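You operate a simulated robot arm through the tools that you are given. There is no shell and no other tool.

You are at the controls of a simulated robot arm. One attempt, no reset.

JOB
Stir the big vat until the level tube shows an even colour.
Fine: work the paddle rod; open the tube valve to see the colour and free the rod's yellow catch; at the end the rod is in and locked by it and the tube valve shut. Where these are worked on the way, their far stop is far enough and under half their travel is too little: tube valve, yellow catch.

Only the result counts: the job must be done as asked and must still hold three seconds after the hand-in. Knocking over, shifting, dropping, spilling or breaking anything else fails it.

ROBOT AND FRAMES
A 7-joint arm with a fingered hand, fixed in place. Base frame: the origin is on the floor under the middle of its stand, x ahead of it, y to its left, z up. Lengths are in m, angles in degrees, forces in N, time in s.
It reaches about 1.228 m from its shoulder. Its first joint turns from -115.0 to 115.0 degrees. Payload 5 kg.
Tool frame: the origin (TCP) lies between the finger pads and is the grasp point; the fingertips stand 0.032 m ahead of it; z points along the fingers, y is the line along which they close. The gripper opens to 0.16 m; its body begins 0.089 m behind the TCP. The gripper is a hand of 4 fingers: y runs from the thumb to the fingers, the wrist lies at [0, 0, -0.267] in the tool frame.
Orientation is that of the tool frame in the base frame, as a unit quaternion [x, y, z, w]. With the fingers straight down and closing along the base's y, the tool's x points along the base's -x, its y along +y and its z along -z.

CONTROLS
- The arm moves only by the tool jog_arm. Its argument "deltas" is one flat list of numbers, 6 for each row, row after row: the shift along the tool's x, y, z in units of 100 mm (1.0 is 100 mm), then the turn, a rotation vector about the tool's x, y, z in units of 180 degrees (1.0 is 180 degrees). In form: [tx, ty, tz, ax, ay, az, tx, ty, tz, ax, ay, az, ...]. A call has 1 to 20 rows; each row is the pose to reach, as a shift and turn from the pose commanded when the call began, along the tool's axes at that moment. A call with a number of a shift or a turn outside -1 to 1 is refused whole. A row lasts 0.2 s, in which the tool goes at most 0.05 m and 8.6 degrees; a call with a longer step from one row to the next is refused whole. Where a pose cannot be reached the arm comes as near as it can. A force on the tool above 90 N (or 10 N above the force at the start of the call, whichever is more), or a blocked arm, ends the call early, and 0.2 s more pass. In this call time passes only in rows, and 0.2 s behind the last. It gives the time, the measured TCP pose, the force on the tool (base axes), the opening and the grip force at its end, in the units of the frame above (readings bear some noise), with the torque about the TCP (base axes, N m) and any sound that the robot's microphone picked up.
- Cameras (640 x 400 px; columns grow to the right, rows downward): "scene" is fixed at [0.2203, 0.6512, 1.7499]; the picture's right is [-0.70, -0.71, 0.00], its down [-0.28, 0.28, -0.92] and it looks along [0.65, -0.64, -0.40] (base axes); focal length 317 px, centre (320, 200). "wrist" rides on the gripper at [0.08, -0.004, -0.114] in the tool frame; the picture's right is [0.05, 1.00, 0.00], its down [-0.82, 0.04, -0.58] and it looks along [-0.58, 0.03, 0.82] (tool axes); focal length 265 px, centre (320, 200). There is no depth. A picture from a camera that has moved, and an enlarged one, comes with that camera's place and axes in the base frame and with its lens.
- capture(camera): a new picture of that camera. The clock stands still meanwhile.
- lift_body(by): slides the trunk up (or, below 0, down) by that many m; the arm rides with it, the base frame stays. It gives what a move gives, with no picture.
- move_fingers(finger1, finger2, finger3, thumb_bend): sets how far each is bent, from 0 (flat) to 1 (curled in); at 0.3 the hand is open as for a grip, at 0.7 the pads meet at the TCP. One left out holds its place. A second passes; each finger stops where it meets its share of the squeeze, and holds until it gets a number again. It is the only way to open and close the hand. It gives what a move gives, with no picture; readings hold the bend of each and the force on the fingers (four entries, about 0 where the hand has none), thumb and palm.
- inspect(camera, box): a new picture of the part [left, top, right, bottom] of that camera's present view, enlarged. The clock stands still meanwhile.
- hand_in(): hands the job in; it is judged then, once.

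Nothing tells you positions but the pictures and the camera data. Unless the task says otherwise, let go and move clear before handing in.

The tools are called by a JSON object that holds its "fn" and its "kwargs". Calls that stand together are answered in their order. jog_arm: Moves the arm, as the interface text tells. Its arguments: {"type":"object","properties":{"deltas":{"type":"array","items":{"type":"number"}}},"required":["deltas"]} The other tools are called the same way: lift_body (by) moves the trunk up or down; move_fingers (finger1, finger2, finger3, thumb_bend) moves the fingers one by one; capture (camera) takes a picture; inspect (camera, box) takes an enlarged picture of a part of a camera's view; hand_in () hands the job in.

At the start:

```text
clock: 0.0
eef_pos: [0.6373, 0.0414, 1.5063]
tcp_rot: [0.0, 1.0, 0.0, 0.001]
force: [-0.6, 0.0, 0.3]
wrist_torque: [0.02, 0.0, -0.01]
finger_gap: 0.1598
grip_force: 0.0
shape: jaw
bend: [0.3, 0.3, 0.3, 0.3]
finger forces: [0.1, 0.0, 0.0, 0.1, 0.0, 0.1]
trunk travel left (down, up): [-0.8, 0.19]
```

scene: 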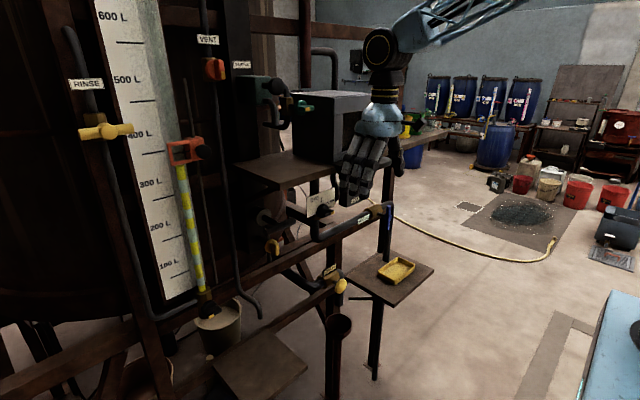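
wrist: 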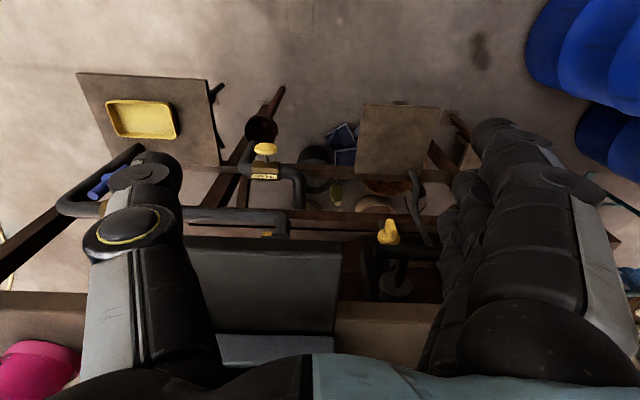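

I see a big vat at left with a level tube (scale), several valves and rods, and the hand in front of them. I'll look closer at each part before moving.

{"fn": "inspect", "kwargs": {"camera": "scene", "box": [60, 0, 260, 125]}}

{"fn": "inspect", "kwargs": {"camera": "scene", "box": [100, 120, 300, 245]}}

{"fn": "inspect", "kwargs": {"camera": "scene", "box": [240, 160, 440, 285]}}

{"fn": "inspect", "kwargs": {"camera": "scene", "box": [140, 240, 380, 390]}}

{"fn": "inspect", "kwargs": {"camera": "scene", "box": [220, 50, 380, 150]}}

{"fn": "inspect", "kwargs": {"camera": "wrist", "box": [200, 80, 500, 300]}}

```text
3.20 times, centred on (160, 62) of scene
camera zoom: at [0.2203, 0.6512, 1.7499], right [-0.7, -0.71, 0.0], down [-0.28, 0.28, -0.92], along [0.65, -0.64, -0.4], focal length 1014 px, centre (832, 640)
```

zoom: 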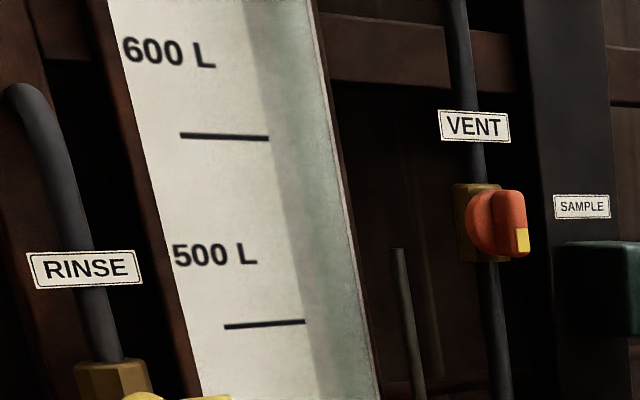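

```text
3.20 times, centred on (200, 182) of scene
camera zoom: at [0.2203, 0.6512, 1.7499], right [-0.7, -0.71, 0.0], down [-0.28, 0.28, -0.92], along [0.65, -0.64, -0.4], focal length 1014 px, centre (704, 256)
```

zoom: 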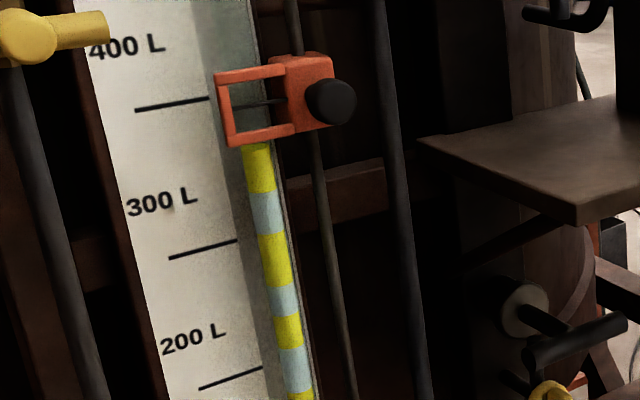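

```text
3.20 times, centred on (340, 222) of scene
camera zoom: at [0.2203, 0.6512, 1.7499], right [-0.7, -0.71, 0.0], down [-0.28, 0.28, -0.92], along [0.65, -0.64, -0.4], focal length 1014 px, centre (256, 128)
```

zoom: 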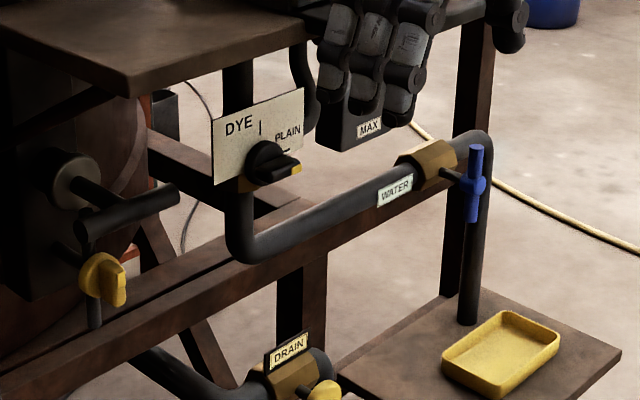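

```text
2.67 times, centred on (260, 315) of scene
camera zoom: at [0.2203, 0.6512, 1.7499], right [-0.7, -0.71, 0.0], down [-0.28, 0.28, -0.92], along [0.65, -0.64, -0.4], focal length 845 px, centre (480, -107)
```

zoom: 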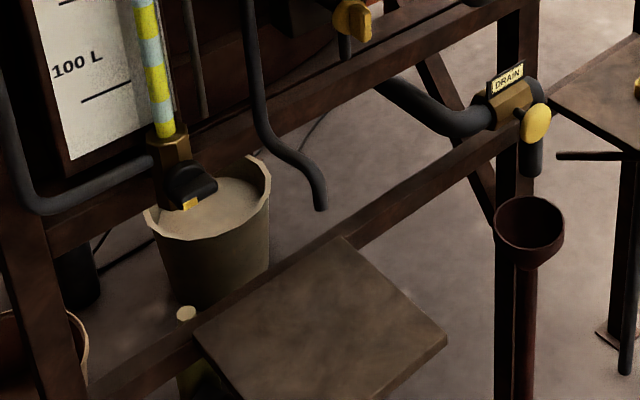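

```text
4.00 times, centred on (300, 100) of scene
camera zoom: at [0.2203, 0.6512, 1.7499], right [-0.7, -0.71, 0.0], down [-0.28, 0.28, -0.92], along [0.65, -0.64, -0.4], focal length 1267 px, centre (400, 600)
```

zoom: 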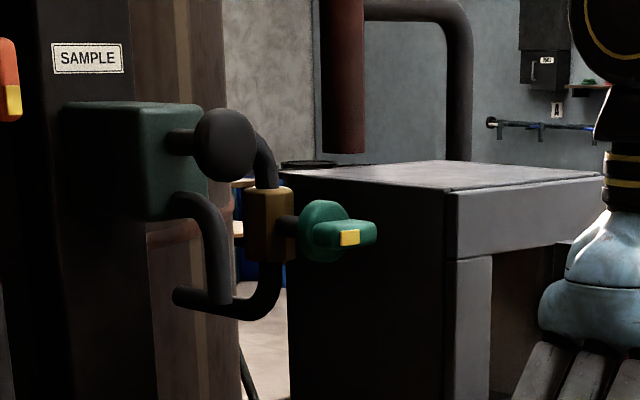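

```text
1.82 times, centred on (350, 190) of wrist
camera zoom: at [0.5553, 0.0376, 1.6182], right [-0.05, 1.0, 0.0], down [0.82, 0.04, 0.58], along [0.58, 0.03, -0.82], focal length 483 px, centre (266, 218)
```

zoom: 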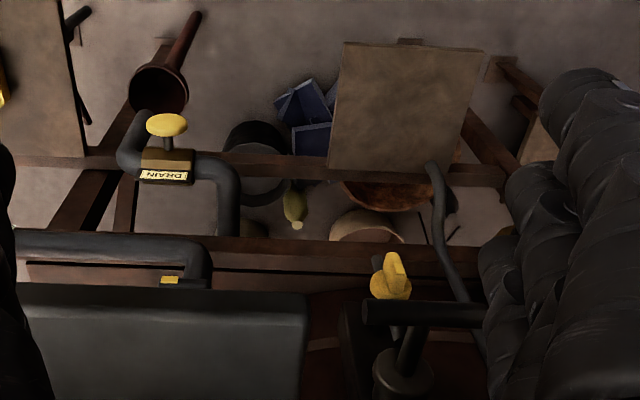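

The scene and wrist pictures put the T-handled rod at about (0.85, 0.18, 1.33), the yellow catch at about (0.89, 0.19, 1.24), and the level tube's foot valve near (0.88, 0.40, 1.15). I'll back away and tilt the hand so the wrist camera can see the panel better.

{"fn": "jog_arm", "kwargs": {"deltas": [0.2, 0.15, 0, 0, -0.04, 0, 0.4, 0.3, 0, 0, -0.08, 0, 0.6, 0.5, 0, 0, -0.12, 0, 0.8, 0.7, 0, 0, -0.16, 0, 1.0, 0.9, 0, 0, -0.2, 0]}}

{"fn": "capture", "kwargs": {"camera": "wrist"}}

{"fn": "capture", "kwargs": {"camera": "scene"}}

```text
clock: 1.2
eef_pos: [0.5352, 0.1328, 1.5059]
tcp_rot: [-0.001, 0.951, 0.0, 0.311]
force: [-1.2, 0.0, -0.7]
wrist_torque: [-0.05, -0.02, -0.03]
finger_gap: 0.1598
grip_force: 0.1
shape: jaw
bend: [0.3, 0.3, 0.3, 0.3]
finger forces: [0.0, 0.1, 0.1, 0.0, 0.0, 0.0]
trunk travel left (down, up): [-0.8, 0.19]
```

```text
taken
camera wrist: at [0.401, 0.1293, 1.5492], right [-0.04, 1.0, -0.03], down [0.32, 0.04, 0.95], along [0.95, 0.03, -0.32], focal length 265 px, centre (320, 200)
```

wrist: 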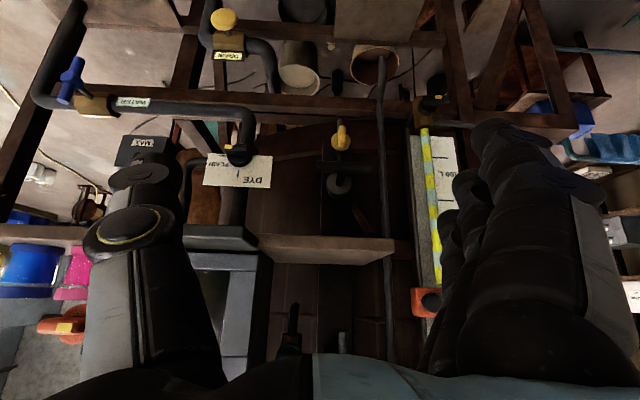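

```text
taken
```

scene: 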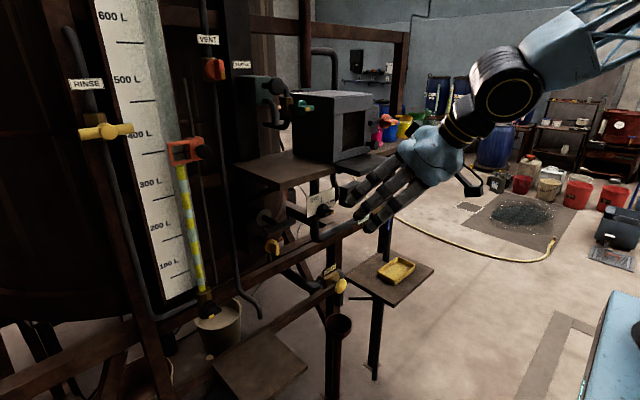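

The wrist now has a good, upside-down view of the panel. I'll zoom in on the rod, the catch and the tube foot.

{"fn": "inspect", "kwargs": {"camera": "wrist", "box": [260, 90, 420, 190]}}

{"fn": "inspect", "kwargs": {"camera": "wrist", "box": [360, 60, 520, 160]}}

{"fn": "inspect", "kwargs": {"camera": "wrist", "box": [180, 180, 440, 350]}}

{"fn": "inspect", "kwargs": {"camera": "scene", "box": [220, 170, 340, 270]}}

{"fn": "inspect", "kwargs": {"camera": "scene", "box": [160, 260, 260, 340]}}

```text
4.00 times, centred on (340, 140) of wrist
camera zoom: at [0.401, 0.1293, 1.5492], right [-0.04, 1.0, -0.03], down [0.32, 0.04, 0.95], along [0.95, 0.03, -0.32], focal length 1062 px, centre (240, 440)
```

zoom: 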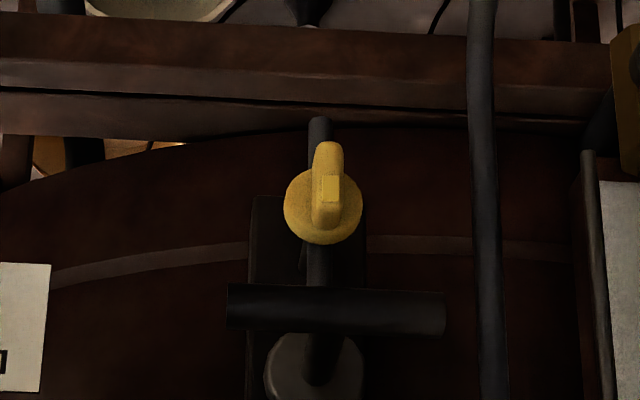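

```text
4.00 times, centred on (440, 110) of wrist
camera zoom: at [0.401, 0.1293, 1.5492], right [-0.04, 1.0, -0.03], down [0.32, 0.04, 0.95], along [0.95, 0.03, -0.32], focal length 1062 px, centre (-160, 560)
```

zoom: 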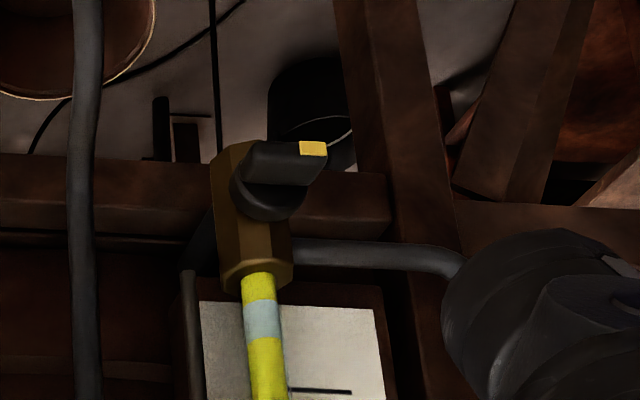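

```text
2.35 times, centred on (310, 265) of wrist
camera zoom: at [0.401, 0.1293, 1.5492], right [-0.04, 1.0, -0.03], down [0.32, 0.04, 0.95], along [0.95, 0.03, -0.32], focal length 624 px, centre (344, 47)
```

zoom: 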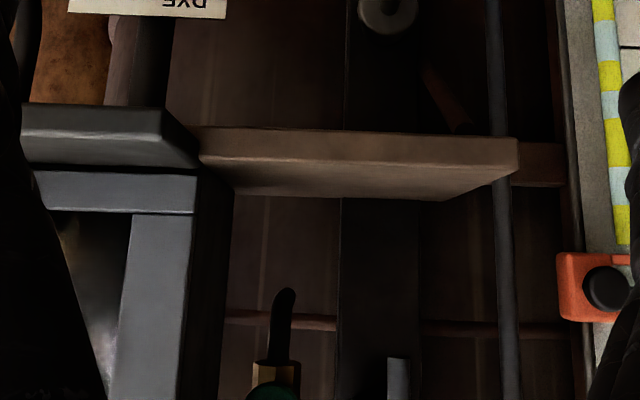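

```text
4.00 times, centred on (280, 220) of scene
camera zoom: at [0.2203, 0.6512, 1.7499], right [-0.7, -0.71, 0.0], down [-0.28, 0.28, -0.92], along [0.65, -0.64, -0.4], focal length 1267 px, centre (480, 120)
```

zoom: 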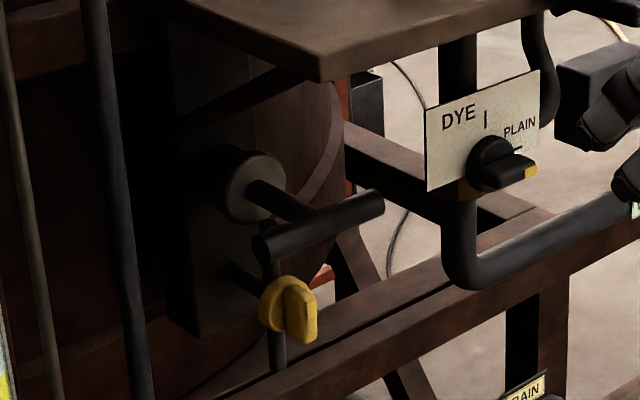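

```text
5.00 times, centred on (210, 300) of scene
camera zoom: at [0.2203, 0.6512, 1.7499], right [-0.7, -0.71, 0.0], down [-0.28, 0.28, -0.92], along [0.65, -0.64, -0.4], focal length 1584 px, centre (870, -300)
```

zoom: 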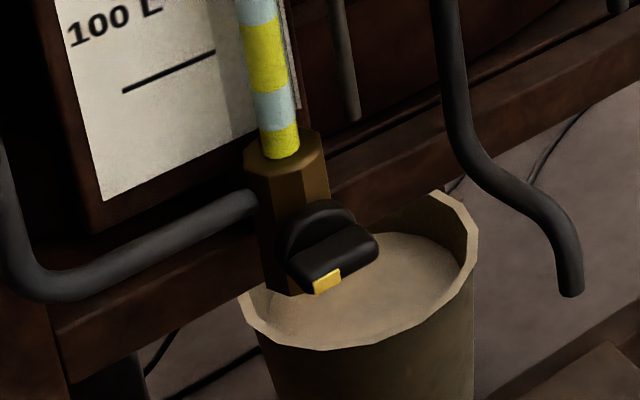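

From the two views I place the tube valve knob at about (0.905, 0.391, 1.131), with its bar pointing +y. The catch knob is at about (0.905, 0.186, 1.240) with its bar pointing down, the T-bar spans y 0.136–0.238 at z 1.332, and the shelf edge is at x 0.76, z 1.48. Next I'll level the hand so it points along +x and bring it toward the tube valve.

{"fn": "jog_arm", "kwargs": {"deltas": [-0.028, 0.14, 0.12, 0, -0.043, 0, -0.056, 0.28, 0.24, 0, -0.086, 0, -0.085, 0.43, 0.36, 0, -0.129, 0, -0.113, 0.57, 0.48, 0, -0.172, 0, -0.141, 0.71, 0.6, 0, -0.214, 0, -0.17, 0.85, 0.72, 0, -0.257, 0, -0.197, 1.0, 0.835, 0, -0.3, 0]}}

{"fn": "capture", "kwargs": {"camera": "wrist"}}

{"fn": "capture", "kwargs": {"camera": "scene"}}

```text
clock: 2.8
eef_pos: [0.6034, 0.2338, 1.4622]
tcp_rot: [-0.001, 0.698, 0.001, 0.716]
force: [-0.8, 0.8, -4.1]
wrist_torque: [-0.03, -0.4, -0.1]
finger_gap: 0.1601
grip_force: 0.0
shape: jaw
bend: [0.3, 0.3, 0.3, 0.3]
finger forces: [0.0, 0.0, 0.1, 0.0, 0.0, 0.0]
out of reach, approached as far as the arm can: row 2, 3, 4, 5, 6
trunk travel left (down, up): [-0.8, 0.19]
```

```text
taken
camera wrist: at [0.4898, 0.2302, 1.3776], right [0.0, 1.0, -0.05], down [-0.6, 0.04, 0.8], along [0.8, 0.03, 0.6], focal length 265 px, centre (320, 200)
```

wrist: 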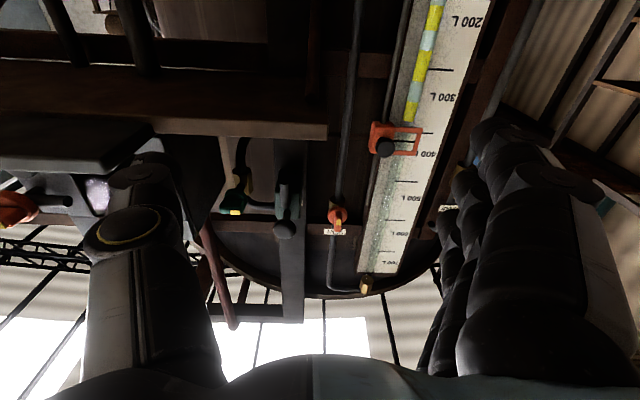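

```text
taken
```

scene: 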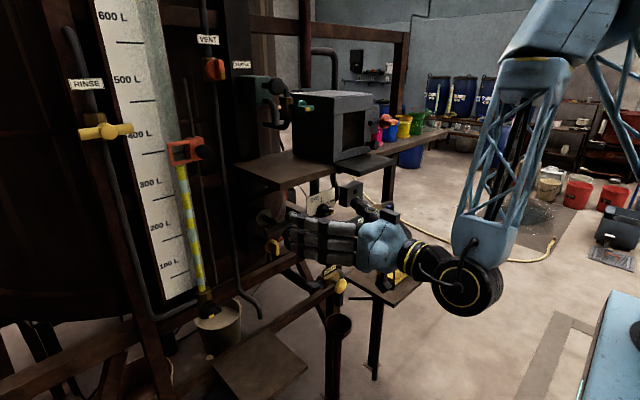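

A second fitting is visible at the top of the tube, so I'll look at that before choosing which one is the tube valve.

{"fn": "inspect", "kwargs": {"camera": "wrist", "box": [290, 200, 450, 300]}}

{"fn": "inspect", "kwargs": {"camera": "wrist", "box": [350, 0, 510, 100]}}

{"fn": "inspect", "kwargs": {"camera": "scene", "box": [260, 160, 460, 320]}}

```text
4.00 times, centred on (370, 250) of wrist
camera zoom: at [0.4898, 0.2302, 1.3776], right [0.0, 1.0, -0.05], down [-0.6, 0.04, 0.8], along [0.8, 0.03, 0.6], focal length 1062 px, centre (120, 0)
```

zoom: 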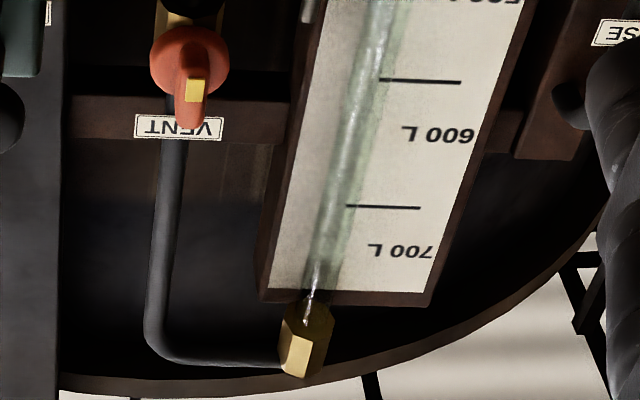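

```text
4.00 times, centred on (430, 50) of wrist
camera zoom: at [0.4898, 0.2302, 1.3776], right [0.0, 1.0, -0.05], down [-0.6, 0.04, 0.8], along [0.8, 0.03, 0.6], focal length 1062 px, centre (-120, 800)
```

zoom: 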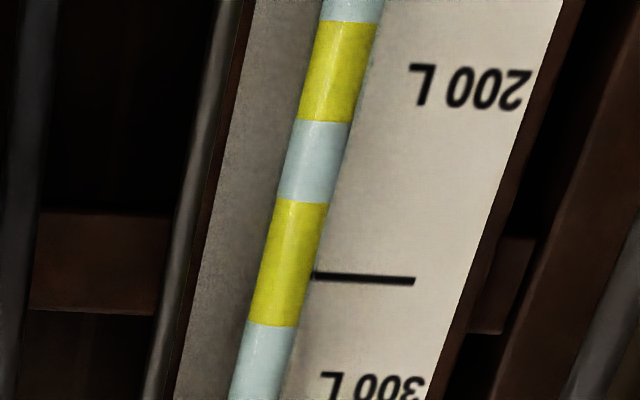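

```text
2.50 times, centred on (360, 240) of scene
camera zoom: at [0.2203, 0.6512, 1.7499], right [-0.7, -0.71, 0.0], down [-0.28, 0.28, -0.92], along [0.65, -0.64, -0.4], focal length 792 px, centre (220, 100)
```

zoom: 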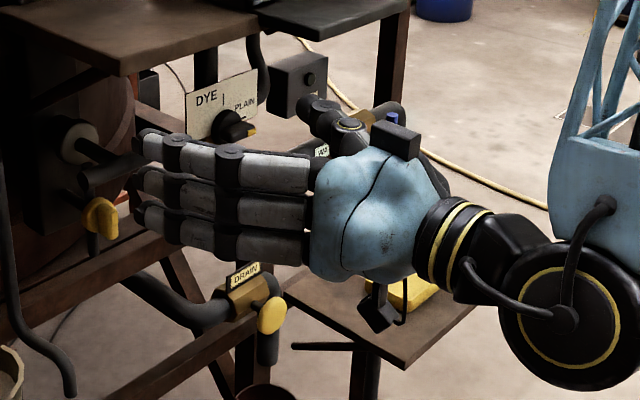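

The top of the tube is only a fitting on the vent line, so the foot valve (black knob, bar crosswise, shut) is the tube valve. I'll lower the trunk to bring the hand to its height while staying well back.

{"fn": "lift_body", "kwargs": {"by": -0.3}}

{"fn": "capture", "kwargs": {"camera": "scene"}}

```text
clock: 5.8
eef_pos: [0.6037, 0.2308, 1.1486]
tcp_rot: [-0.001, 0.707, 0.0, 0.707]
force: [0.1, 0.1, 0.2]
wrist_torque: [-0.01, 0.01, 0.01]
finger_gap: 0.1599
grip_force: 0.1
shape: jaw
bend: [0.3, 0.3, 0.3, 0.3]
finger forces: [0.1, 0.1, 0.0, 0.1, 0.0, 0.0]
trunk travel left (down, up): [-0.5, 0.49]
```

```text
taken
```

scene: 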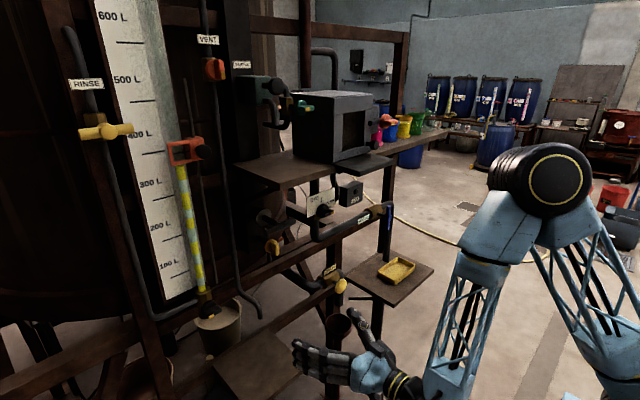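

The hand is now level (tool x = down, y = +y, z = +x). I'll roll it 90° so it closes vertically, and shift toward the tube valve's y.

{"fn": "jog_arm", "kwargs": {"deltas": [0, 0.09, 0, 0, 0, 0.0455, 0, 0.18, 0, 0, 0, 0.091, 0, 0.27, 0, 0, 0, 0.1364, 0, 0.36, 0, 0, 0, 0.1818, 0, 0.45, 0, 0, 0, 0.2273, 0, 0.54, 0, 0, 0, 0.2727, 0, 0.63, 0, 0, 0, 0.3182, 0, 0.72, 0, 0, 0, 0.3636, 0, 0.81, 0, 0, 0, 0.4091, 0, 0.9, 0, 0, 0, 0.4545, 0, 1.0, 0, 0, 0, 0.5]}}

{"fn": "capture", "kwargs": {"camera": "wrist"}}

{"fn": "capture", "kwargs": {"camera": "scene"}}

```text
clock: 8.2
eef_pos: [0.603, 0.3326, 1.1492]
tcp_rot: [0.5, 0.5, 0.501, 0.499]
force: [0.8, 0.4, -0.3]
wrist_torque: [0.0, 0.0, 0.04]
finger_gap: 0.1599
grip_force: 0.1
shape: jaw
bend: [0.3, 0.3, 0.3, 0.3]
finger forces: [0.0, 0.1, 0.0, 0.1, 0.0, 0.0]
trunk travel left (down, up): [-0.5, 0.49]
```

```text
taken
camera wrist: at [0.4878, 0.4114, 1.1445], right [0.0, 0.05, 1.0], down [-0.58, -0.82, 0.04], along [0.82, -0.58, 0.03], focal length 265 px, centre (320, 200)
```

wrist: 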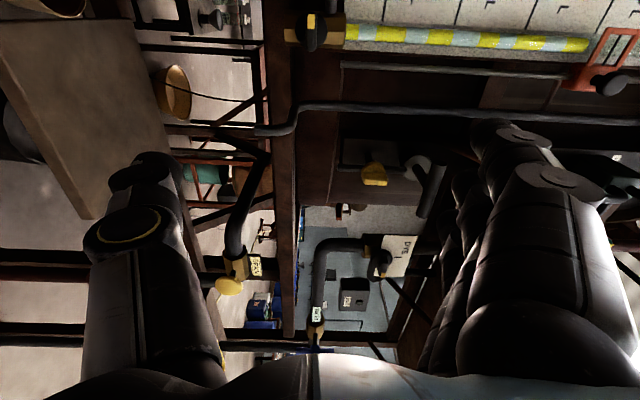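

```text
taken
```

scene: 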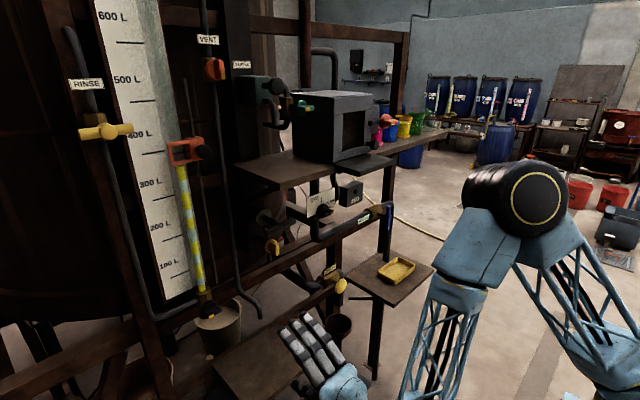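

The roll worked and the wrist camera now has a side view. I'll zoom in on the tube valve, the catch and the rod to refine their positions.

{"fn": "inspect", "kwargs": {"camera": "wrist", "box": [270, 0, 370, 62]}}

{"fn": "inspect", "kwargs": {"camera": "wrist", "box": [320, 120, 460, 220]}}

```text
6.40 times, centred on (320, 31) of wrist
camera zoom: at [0.4878, 0.4114, 1.1445], right [0.0, 0.05, 1.0], down [-0.58, -0.82, 0.04], along [0.82, -0.58, 0.03], focal length 1699 px, centre (320, 1282)
```

zoom: 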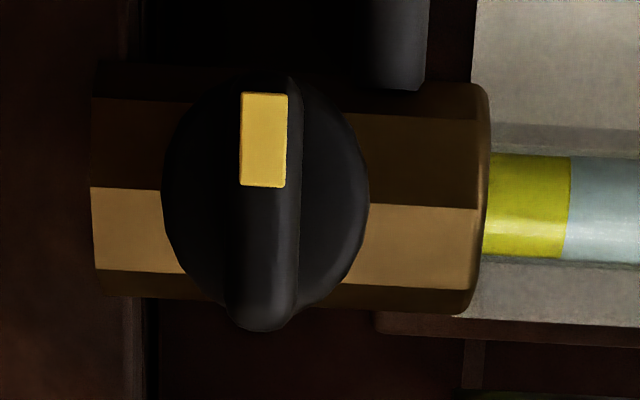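

```text
4.00 times, centred on (390, 170) of wrist
camera zoom: at [0.4878, 0.4114, 1.1445], right [0.0, 0.05, 1.0], down [-0.58, -0.82, 0.04], along [0.82, -0.58, 0.03], focal length 1062 px, centre (40, 320)
```

zoom: 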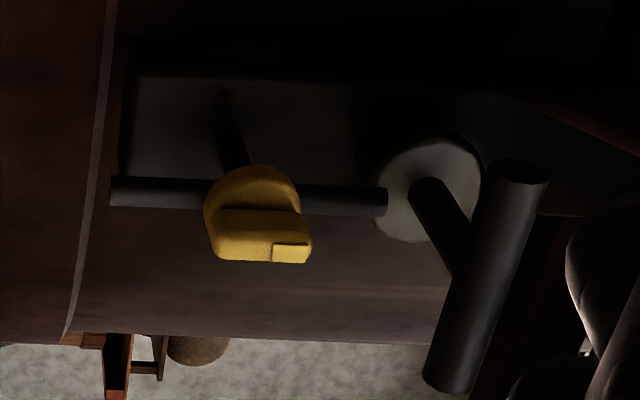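

Refined by triangulation: the tube valve axis is at y 0.390, z 1.1345 with its ridge front at x 0.88. The catch axis is at y 0.185, z 1.247 with its ridge front at x 0.864, and the T-bar is at x 0.844, z 1.333. I'll half-close the hand and approach the tube valve.

{"fn": "move_fingers", "kwargs": {"finger1": 0.5, "finger2": 0.5, "finger3": 0.5, "thumb_bend": 0.5}}

{"fn": "jog_arm", "kwargs": {"deltas": [0.12, -0.03, 0.2, 0, 0, 0, 0.23, -0.06, 0.4, 0, 0, 0, 0.35, -0.09, 0.6, 0, 0, 0, 0.46, -0.12, 0.8, 0, 0, 0, 0.574, -0.147, 1.0, 0, 0, 0]}}

{"fn": "capture", "kwargs": {"camera": "wrist"}}

{"fn": "capture", "kwargs": {"camera": "scene"}}

```text
clock: 9.2
eef_pos: [0.602, 0.33, 1.1497]
tcp_rot: [0.5, 0.5, 0.5, 0.499]
force: [0.1, 0.2, -0.5]
wrist_torque: [-0.01, 0.01, 0.0]
finger_gap: 0.092
grip_force: 0.0
shape: fingers
bend: [0.5, 0.5, 0.5, 0.5]
finger forces: [0.0, 0.1, 0.0, 0.0, 0.0, 0.0]
trunk travel left (down, up): [-0.5, 0.49]
```

```text
clock: 10.4
eef_pos: [0.7033, 0.389, 1.1341]
tcp_rot: [0.5, 0.5, 0.5, 0.5]
force: [0.7, -0.4, -0.2]
wrist_torque: [0.0, -0.01, 0.02]
finger_gap: 0.092
grip_force: 0.1
shape: fingers
bend: [0.5, 0.5, 0.5, 0.5]
finger forces: [0.0, 0.0, 0.1, 0.1, 0.0, 0.0]
trunk travel left (down, up): [-0.5, 0.49]
```

```text
taken
camera wrist: at [0.5884, 0.4691, 1.1288], right [0.0, 0.05, 1.0], down [-0.58, -0.82, 0.04], along [0.82, -0.58, 0.03], focal length 265 px, centre (320, 200)
```

wrist: 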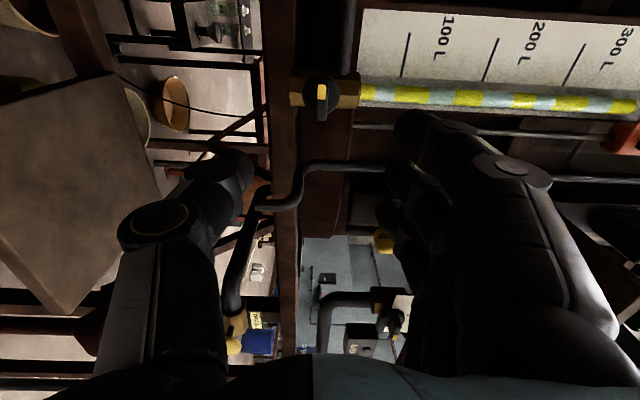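

```text
taken
```

scene: 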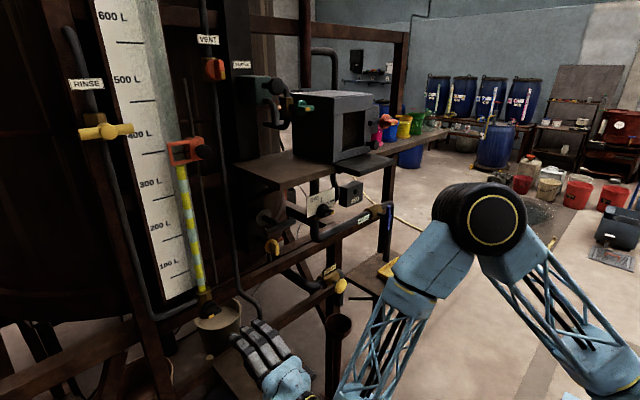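

The valve knob is centred in the image column, so the height is right. I'll go forward another 10 cm and check.

{"fn": "jog_arm", "kwargs": {"deltas": [0, 0, 0.25, 0, 0, 0, 0, 0, 0.5, 0, 0, 0, 0, 0, 0.75, 0, 0, 0, 0.01, 0.0, 1.0, 0, 0, 0]}}

{"fn": "capture", "kwargs": {"camera": "wrist"}}

{"fn": "capture", "kwargs": {"camera": "scene"}}

```text
clock: 11.4
eef_pos: [0.8033, 0.3902, 1.1344]
tcp_rot: [0.5, 0.5, 0.5, 0.5]
force: [0.3, 1.1, -0.3]
wrist_torque: [0.02, -0.03, -0.04]
finger_gap: 0.0923
grip_force: 0.1
shape: fingers
bend: [0.5, 0.5, 0.5, 0.5]
finger forces: [0.1, 0.0, 0.0, 0.1, 0.0, 0.1]
trunk travel left (down, up): [-0.5, 0.49]
```

```text
taken
camera wrist: at [0.6883, 0.4709, 1.1296], right [0.0, 0.05, 1.0], down [-0.58, -0.82, 0.04], along [0.82, -0.58, 0.03], focal length 265 px, centre (320, 200)
```

wrist: 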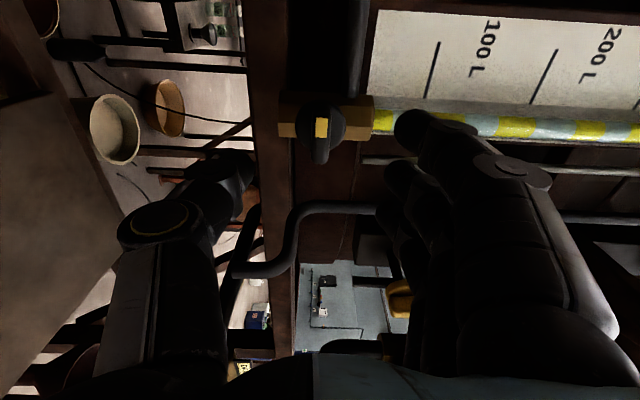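

```text
taken
```

scene: 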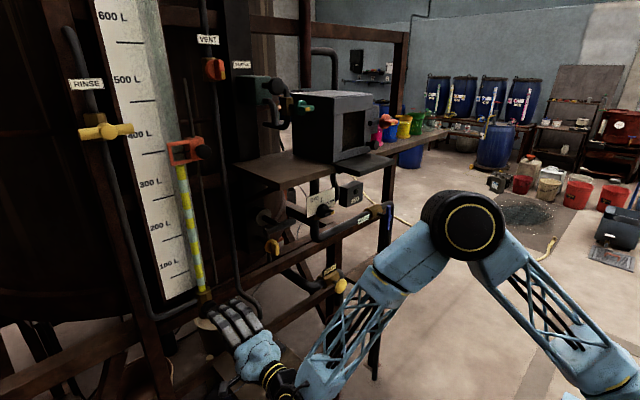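

The estimate holds (mark at about (0.8795, 0.401, 1.134)). I'll creep forward about 4 cm more and look again.

{"fn": "jog_arm", "kwargs": {"deltas": [0, 0, 0.15, 0, 0, 0, 0, 0, 0.3, 0, 0, 0, 0, 0, 0.42, 0, 0, 0]}}

{"fn": "capture", "kwargs": {"camera": "wrist"}}

{"fn": "inspect", "kwargs": {"camera": "scene", "box": [160, 260, 320, 360]}}

```text
clock: 12.2
eef_pos: [0.8443, 0.3904, 1.1351]
tcp_rot: [0.5, 0.501, 0.501, 0.499]
force: [-0.1, 0.2, 0.6]
wrist_torque: [-0.04, 0.01, 0.0]
finger_gap: 0.092
grip_force: 0.1
shape: fingers
bend: [0.5, 0.5, 0.5, 0.5]
finger forces: [0.1, 0.0, 0.1, 0.0, 0.0, 0.1]
trunk travel left (down, up): [-0.5, 0.49]
```

```text
taken
camera wrist: at [0.7304, 0.4709, 1.1298], right [0.0, 0.05, 1.0], down [-0.58, -0.82, 0.04], along [0.82, -0.58, 0.03], focal length 265 px, centre (320, 200)
```

wrist: 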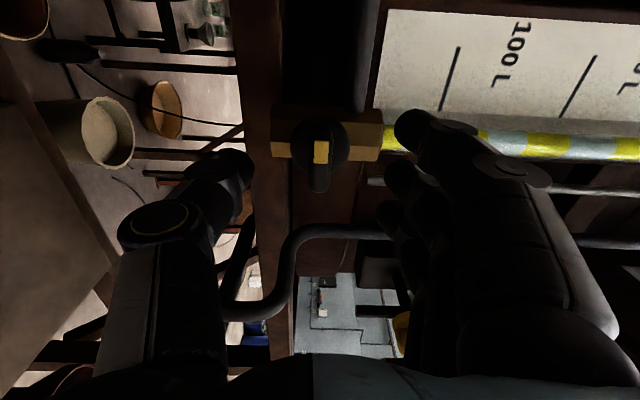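

```text
4.00 times, centred on (240, 310) of scene
camera zoom: at [0.2203, 0.6512, 1.7499], right [-0.7, -0.71, 0.0], down [-0.28, 0.28, -0.92], along [0.65, -0.64, -0.4], focal length 1267 px, centre (640, -240)
```

zoom: 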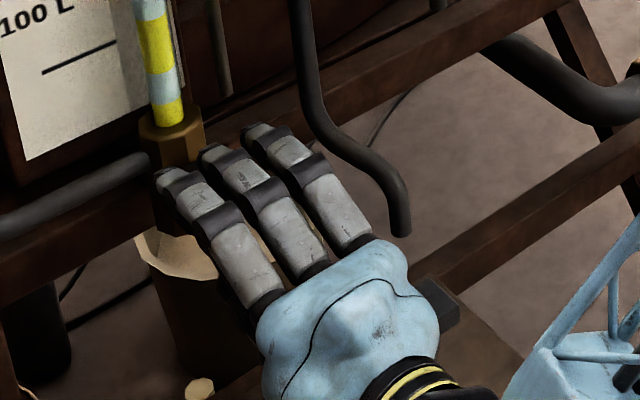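

The fingertips are just short of the ridge. I'll go 16 mm further so they straddle it, then close on it.

{"fn": "jog_arm", "kwargs": {"deltas": [0, 0, 0.08, 0, 0, 0, 0, 0, 0.16, 0, 0, 0]}}

{"fn": "move_fingers", "kwargs": {"finger1": 0.62, "finger2": 0.75, "finger3": 0.62, "thumb_bend": 0.75}}

{"fn": "capture", "kwargs": {"camera": "wrist"}}

{"fn": "inspect", "kwargs": {"camera": "scene", "box": [160, 260, 320, 360]}}

```text
clock: 12.8
eef_pos: [0.8625, 0.3907, 1.133]
tcp_rot: [0.5, 0.5, 0.5, 0.5]
force: [0.1, 0.5, 0.0]
wrist_torque: [-0.01, -0.03, -0.01]
finger_gap: 0.0922
grip_force: 0.0
shape: fingers
bend: [0.5, 0.5, 0.5, 0.5]
finger forces: [0.0, 0.0, 0.0, 0.0, 0.1, 0.1]
trunk travel left (down, up): [-0.5, 0.49]
```

```text
clock: 13.8
eef_pos: [0.8631, 0.391, 1.1331]
tcp_rot: [0.501, 0.5, 0.499, 0.499]
force: [7.3, 0.4, -2.5]
wrist_torque: [-0.01, -0.01, 0.03]
finger_gap: 0.0367
grip_force: 10.2
shape: fingers
bend: [0.62, 0.69, 0.62, 0.69]
finger forces: [0.1, 8.5, 0.1, 0.0, 11.2, 0.1]
trunk travel left (down, up): [-0.5, 0.49]
```

```text
taken
camera wrist: at [0.7474, 0.4712, 1.1281], right [0.0, 0.05, 1.0], down [-0.58, -0.82, 0.04], along [0.82, -0.58, 0.03], focal length 265 px, centre (320, 200)
```

wrist: 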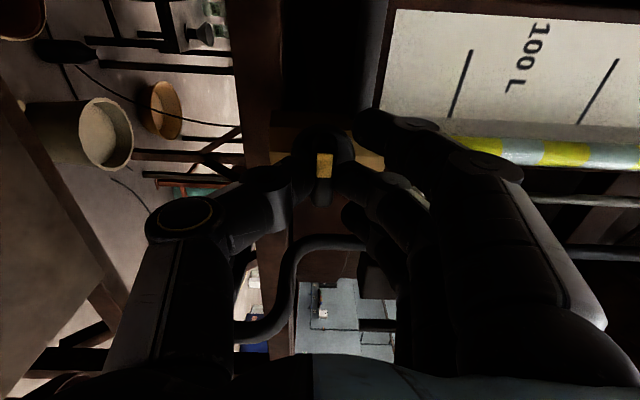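

```text
4.00 times, centred on (240, 310) of scene
camera zoom: at [0.2203, 0.6512, 1.7499], right [-0.7, -0.71, 0.0], down [-0.28, 0.28, -0.92], along [0.65, -0.64, -0.4], focal length 1267 px, centre (640, -240)
```

zoom: 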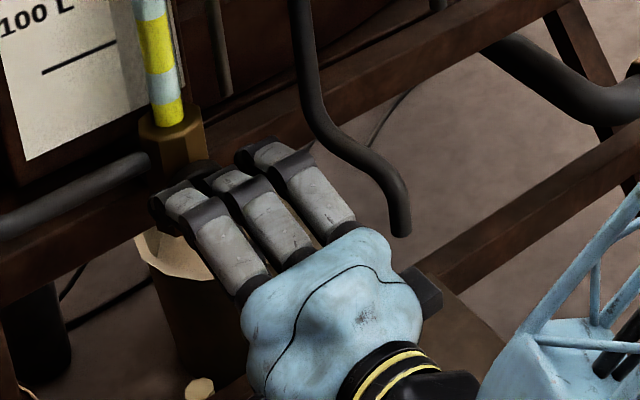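

The middle finger and thumb now hold the ridge. I'll squeeze more and try a small test turn to learn which way the valve opens.

{"fn": "move_fingers", "kwargs": {"finger2": 1.0, "thumb_bend": 1.0}}

{"fn": "jog_arm", "kwargs": {"deltas": [0, 0, 0, 0, 0, -0.033, 0, 0, 0, 0, 0, -0.067, 0, 0, 0, 0, 0, -0.1, 0, 0, 0, 0, 0, -0.133]}}

{"fn": "capture", "kwargs": {"camera": "wrist"}}

```text
clock: 14.8
eef_pos: [0.8645, 0.3907, 1.1308]
tcp_rot: [0.5, 0.501, 0.499, 0.5]
force: [11.5, -0.7, -16.5]
wrist_torque: [-0.02, 0.17, -0.01]
finger_gap: 0.0348
grip_force: 19.9
shape: fingers
bend: [0.62, 0.7, 0.62, 0.69]
finger forces: [0.1, 11.7, 0.0, 0.1, 28.7, 0.1]
trunk travel left (down, up): [-0.5, 0.49]
```

```text
clock: 15.8
eef_pos: [0.8629, 0.388, 1.1316]
tcp_rot: [0.386, 0.594, 0.383, 0.592]
force: [10.8, -7.5, -19.9]
wrist_torque: [0.06, 0.2, -0.06]
finger_gap: 0.0356
grip_force: 21.0
shape: fingers
bend: [0.62, 0.7, 0.62, 0.69]
finger forces: [0.0, 10.7, 0.0, 0.0, 31.0, 0.1]
trunk travel left (down, up): [-0.5, 0.49]
```

```text
taken
camera wrist: at [0.7484, 0.4614, 1.0951], right [0.0, 0.45, 0.89], down [-0.58, -0.73, 0.37], along [0.82, -0.51, 0.26], focal length 265 px, centre (320, 200)
```

wrist: 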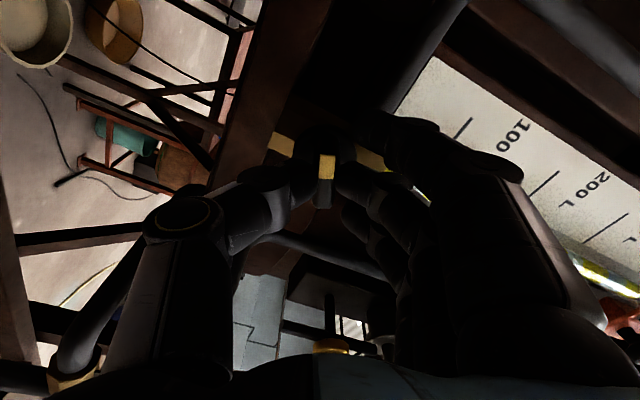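

The knob is turning easily with the hand. I'll continue the turn toward its stop.

{"fn": "jog_arm", "kwargs": {"deltas": [0, 0, 0, 0, 0, -0.04, 0, 0, 0, 0, 0, -0.08, 0, 0, 0, 0, 0, -0.12, 0, 0, 0, 0, 0, -0.16, 0, 0, 0, 0, 0, -0.2, 0, 0, 0, 0, 0, -0.24, 0, 0, 0, 0, 0, -0.28, 0, 0, 0, 0, 0, -0.32, 0, 0, 0, 0, 0, -0.36]}}

{"fn": "capture", "kwargs": {"camera": "wrist"}}

{"fn": "capture", "kwargs": {"camera": "scene"}}

```text
clock: 17.8
eef_pos: [0.8635, 0.3884, 1.1347]
tcp_rot: [0.008, 0.707, 0.006, 0.707]
force: [15.2, -18.6, -0.1]
wrist_torque: [0.04, -0.01, -0.25]
finger_gap: 0.0357
grip_force: 20.3
shape: fingers
bend: [0.62, 0.7, 0.62, 0.69]
finger forces: [0.0, 10.3, 0.0, 0.0, 29.5, 0.0]
trunk travel left (down, up): [-0.5, 0.49]
```

```text
taken
camera wrist: at [0.7482, 0.3858, 1.0533], right [0.0, 1.0, -0.03], down [-0.58, 0.02, 0.82], along [0.82, 0.02, 0.58], focal length 265 px, centre (320, 200)
```

wrist: 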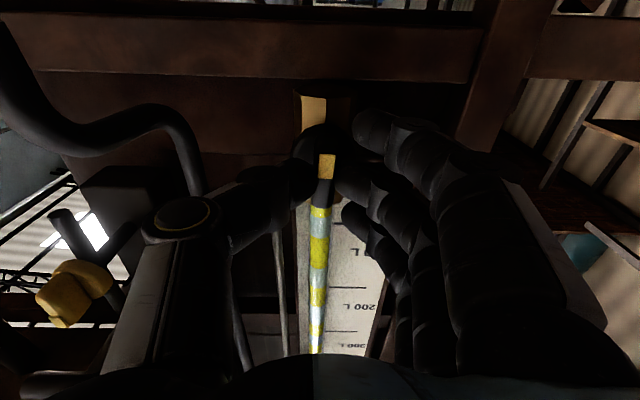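

```text
taken
```

scene: 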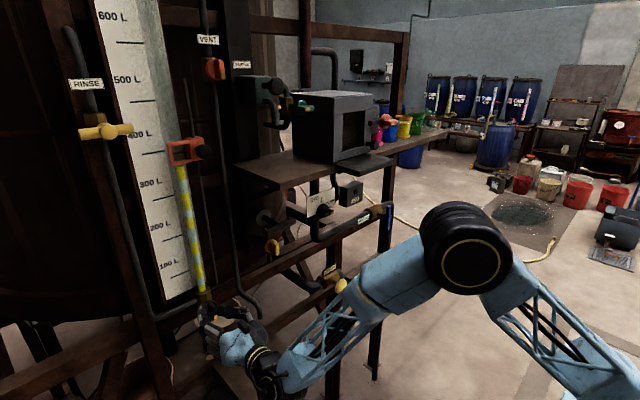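

The knob has followed about 89° (mark now pointing down, in line with the tube). I'll nudge slightly further to feel for the stop.

{"fn": "jog_arm", "kwargs": {"deltas": [0, 0, 0, 0, 0, -0.02, 0, 0, 0, 0, 0, -0.04, 0, 0, 0, 0, 0, -0.06]}}

{"fn": "capture", "kwargs": {"camera": "wrist"}}

```text
clock: 18.6
eef_pos: [0.8632, 0.3874, 1.1345]
tcp_rot: [-0.058, 0.705, -0.058, 0.705]
force: [17.4, -17.3, 4.6]
wrist_torque: [0.26, -0.06, -0.23]
finger_gap: 0.0362
grip_force: 20.6
shape: fingers
bend: [0.62, 0.7, 0.62, 0.69]
finger forces: [0.0, 11.8, 0.1, 0.1, 29.5, 0.0]
trunk travel left (down, up): [-0.5, 0.49]
```

```text
taken
camera wrist: at [0.7477, 0.3706, 1.055], right [0.0, 0.98, -0.22], down [-0.58, 0.18, 0.8], along [0.82, 0.12, 0.56], focal length 265 px, centre (320, 200)
```

wrist: 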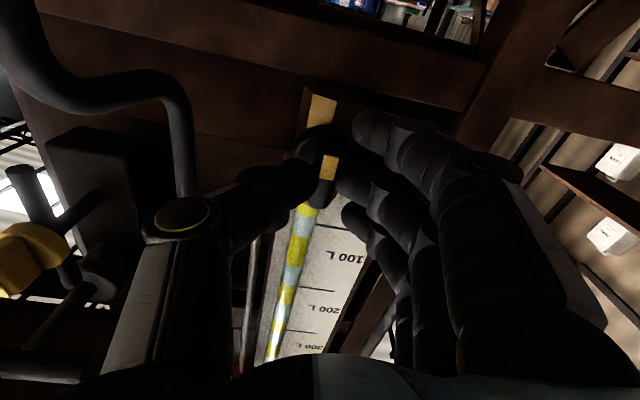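

The torque rose and the ridge stopped following, so the valve is at its open stop. I'll release it and back off straight.

{"fn": "jog_arm", "kwargs": {"deltas": [0, 0, 0, 0, 0, 0.03, 0, 0, 0, 0, 0, 0.05]}}

{"fn": "move_fingers", "kwargs": {"finger1": 0.5, "finger2": 0.5, "finger3": 0.5, "thumb_bend": 0.5}}

{"fn": "jog_arm", "kwargs": {"deltas": [0, 0, -0.25, 0, 0, 0, 0, 0, -0.5, 0, 0, 0, 0, 0, -0.75, 0, 0, 0, 0, 0, -1.0, 0, 0, 0]}}

{"fn": "capture", "kwargs": {"camera": "wrist"}}

{"fn": "capture", "kwargs": {"camera": "scene"}}

```text
clock: 19.2
eef_pos: [0.8622, 0.3877, 1.1327]
tcp_rot: [-0.003, 0.707, -0.002, 0.707]
force: [18.1, -19.6, 6.7]
wrist_torque: [0.01, -0.12, -0.26]
finger_gap: 0.0358
grip_force: 18.2
shape: fingers
bend: [0.62, 0.7, 0.62, 0.69]
finger forces: [0.1, 9.5, 0.0, 0.0, 27.9, 0.1]
trunk travel left (down, up): [-0.5, 0.49]
```

```text
clock: 20.2
eef_pos: [0.8602, 0.3906, 1.1332]
tcp_rot: [-0.004, 0.707, -0.004, 0.707]
force: [0.7, 0.2, -0.1]
wrist_torque: [0.03, 0.01, 0.01]
finger_gap: 0.0904
grip_force: 0.1
shape: fingers
bend: [0.5, 0.5, 0.5, 0.5]
finger forces: [0.0, 0.0, 0.0, 0.0, 0.0, 0.0]
trunk travel left (down, up): [-0.5, 0.49]
```

```text
clock: 21.2
eef_pos: [0.7593, 0.3917, 1.135]
tcp_rot: [-0.003, 0.707, -0.002, 0.707]
force: [-0.4, 0.2, -0.2]
wrist_torque: [-0.03, -0.03, -0.01]
finger_gap: 0.0907
grip_force: 0.0
shape: fingers
bend: [0.5, 0.5, 0.5, 0.5]
finger forces: [0.1, 0.0, 0.1, 0.0, 0.0, 0.0]
trunk travel left (down, up): [-0.5, 0.49]
```

```text
taken
camera wrist: at [0.6445, 0.3868, 1.0541], right [0.0, 1.0, -0.06], down [-0.58, 0.05, 0.81], along [0.82, 0.04, 0.58], focal length 265 px, centre (320, 200)
```

wrist: 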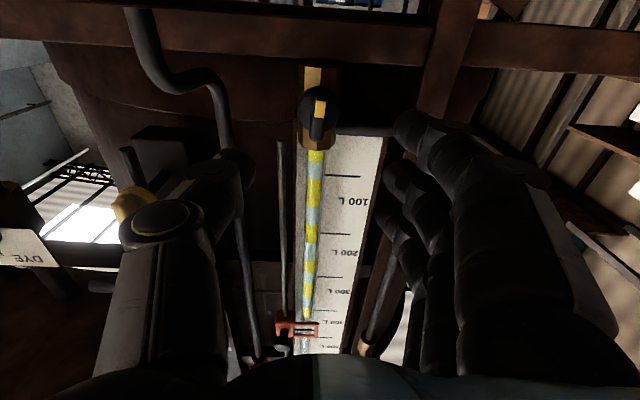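

```text
taken
```

scene: 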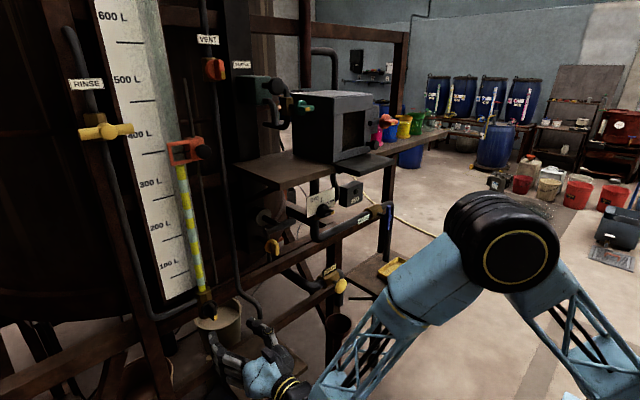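

The tube valve is open with its ridge vertical. Next is the yellow catch: I'll back off and move over in front of it (y 0.185, z 1.247).

{"fn": "jog_arm", "kwargs": {"deltas": [0, -0.2, -0.3, 0, 0, 0, 0, -0.5, -0.5, 0, 0, 0, 0, -0.8, -0.7, 0, 0, 0.003, 0, -1.0, -0.8, 0, 0, 0.003]}}

{"fn": "jog_arm", "kwargs": {"deltas": [-0.25, -0.25, 0, 0, 0, 0, -0.5, -0.5, 0, 0, 0, 0, -0.75, -0.75, 0, 0, 0, 0, -1.0, -1.0, 0, 0, 0, 0]}}

{"fn": "capture", "kwargs": {"camera": "wrist"}}

{"fn": "capture", "kwargs": {"camera": "scene"}}

```text
clock: 22.2
eef_pos: [0.6803, 0.2897, 1.1353]
tcp_rot: [-0.001, 0.707, 0.001, 0.707]
force: [0.2, 0.1, -0.5]
wrist_torque: [-0.02, 0.02, 0.01]
finger_gap: 0.0905
grip_force: 0.1
shape: fingers
bend: [0.5, 0.5, 0.5, 0.5]
finger forces: [0.0, 0.1, 0.1, 0.0, 0.0, 0.1]
trunk travel left (down, up): [-0.5, 0.49]
```

```text
clock: 23.2
eef_pos: [0.6826, 0.188, 1.2337]
tcp_rot: [0.0, 0.707, 0.0, 0.707]
force: [0.9, -0.5, 0.1]
wrist_torque: [0.01, -0.01, 0.0]
finger_gap: 0.0907
grip_force: 0.1
shape: fingers
bend: [0.5, 0.5, 0.5, 0.5]
finger forces: [0.0, 0.1, 0.0, 0.0, 0.0, 0.1]
trunk travel left (down, up): [-0.5, 0.49]
```

```text
taken
camera wrist: at [0.5668, 0.1841, 1.1536], right [0.0, 1.0, -0.05], down [-0.58, 0.04, 0.82], along [0.82, 0.03, 0.58], focal length 265 px, centre (320, 200)
```

wrist: 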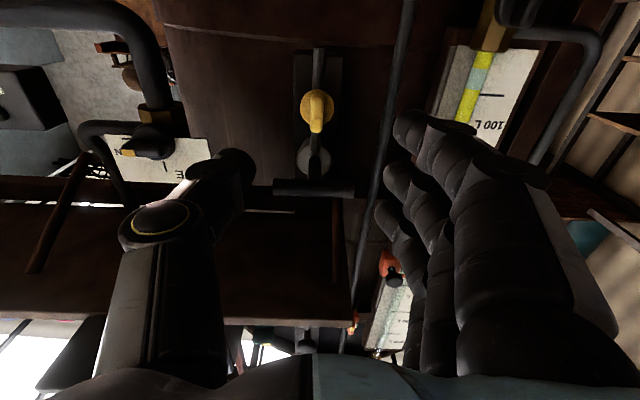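

```text
taken
```

scene: 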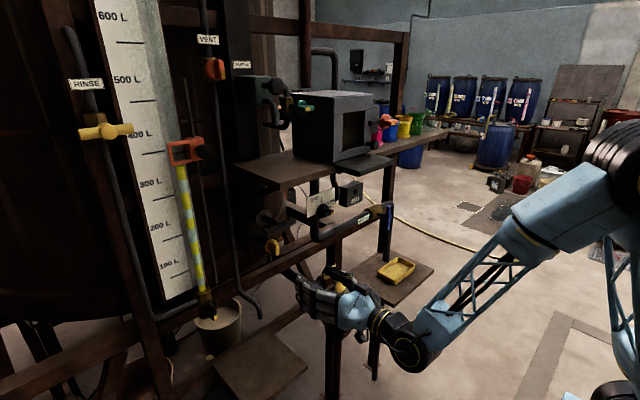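

The catch is dead ahead. I'll zoom in to refine its position and see how the lock bar sits relative to the rod.

{"fn": "inspect", "kwargs": {"camera": "wrist", "box": [260, 40, 380, 200]}}

{"fn": "inspect", "kwargs": {"camera": "scene", "box": [230, 190, 350, 265]}}

```text
2.50 times, centred on (320, 120) of wrist
camera zoom: at [0.5668, 0.1841, 1.1536], right [0.0, 1.0, -0.05], down [-0.58, 0.04, 0.82], along [0.82, 0.03, 0.58], focal length 664 px, centre (320, 400)
```

zoom: 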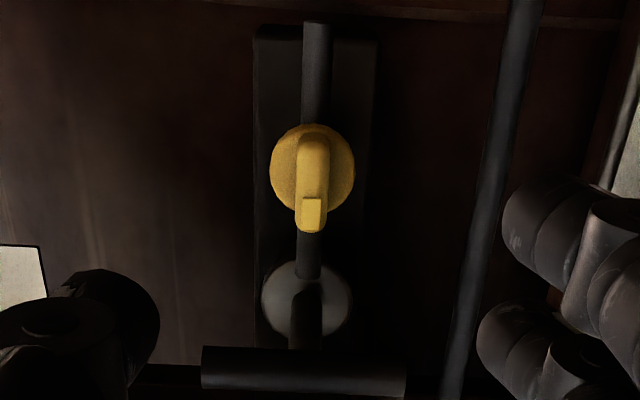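

```text
5.33 times, centred on (290, 228) of scene
camera zoom: at [0.2203, 0.6512, 1.7499], right [-0.7, -0.71, 0.0], down [-0.28, 0.28, -0.92], along [0.65, -0.64, -0.4], focal length 1690 px, centre (480, 53)
```

zoom: 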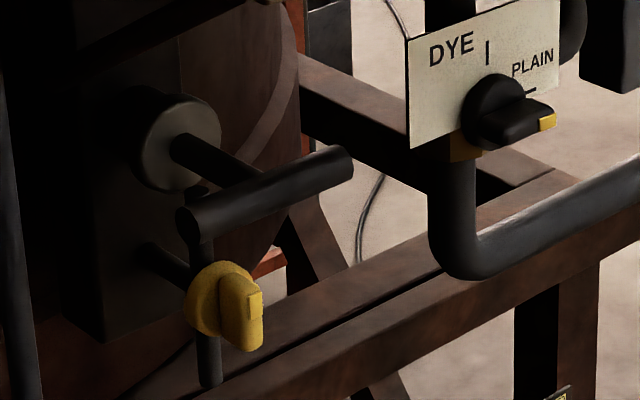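

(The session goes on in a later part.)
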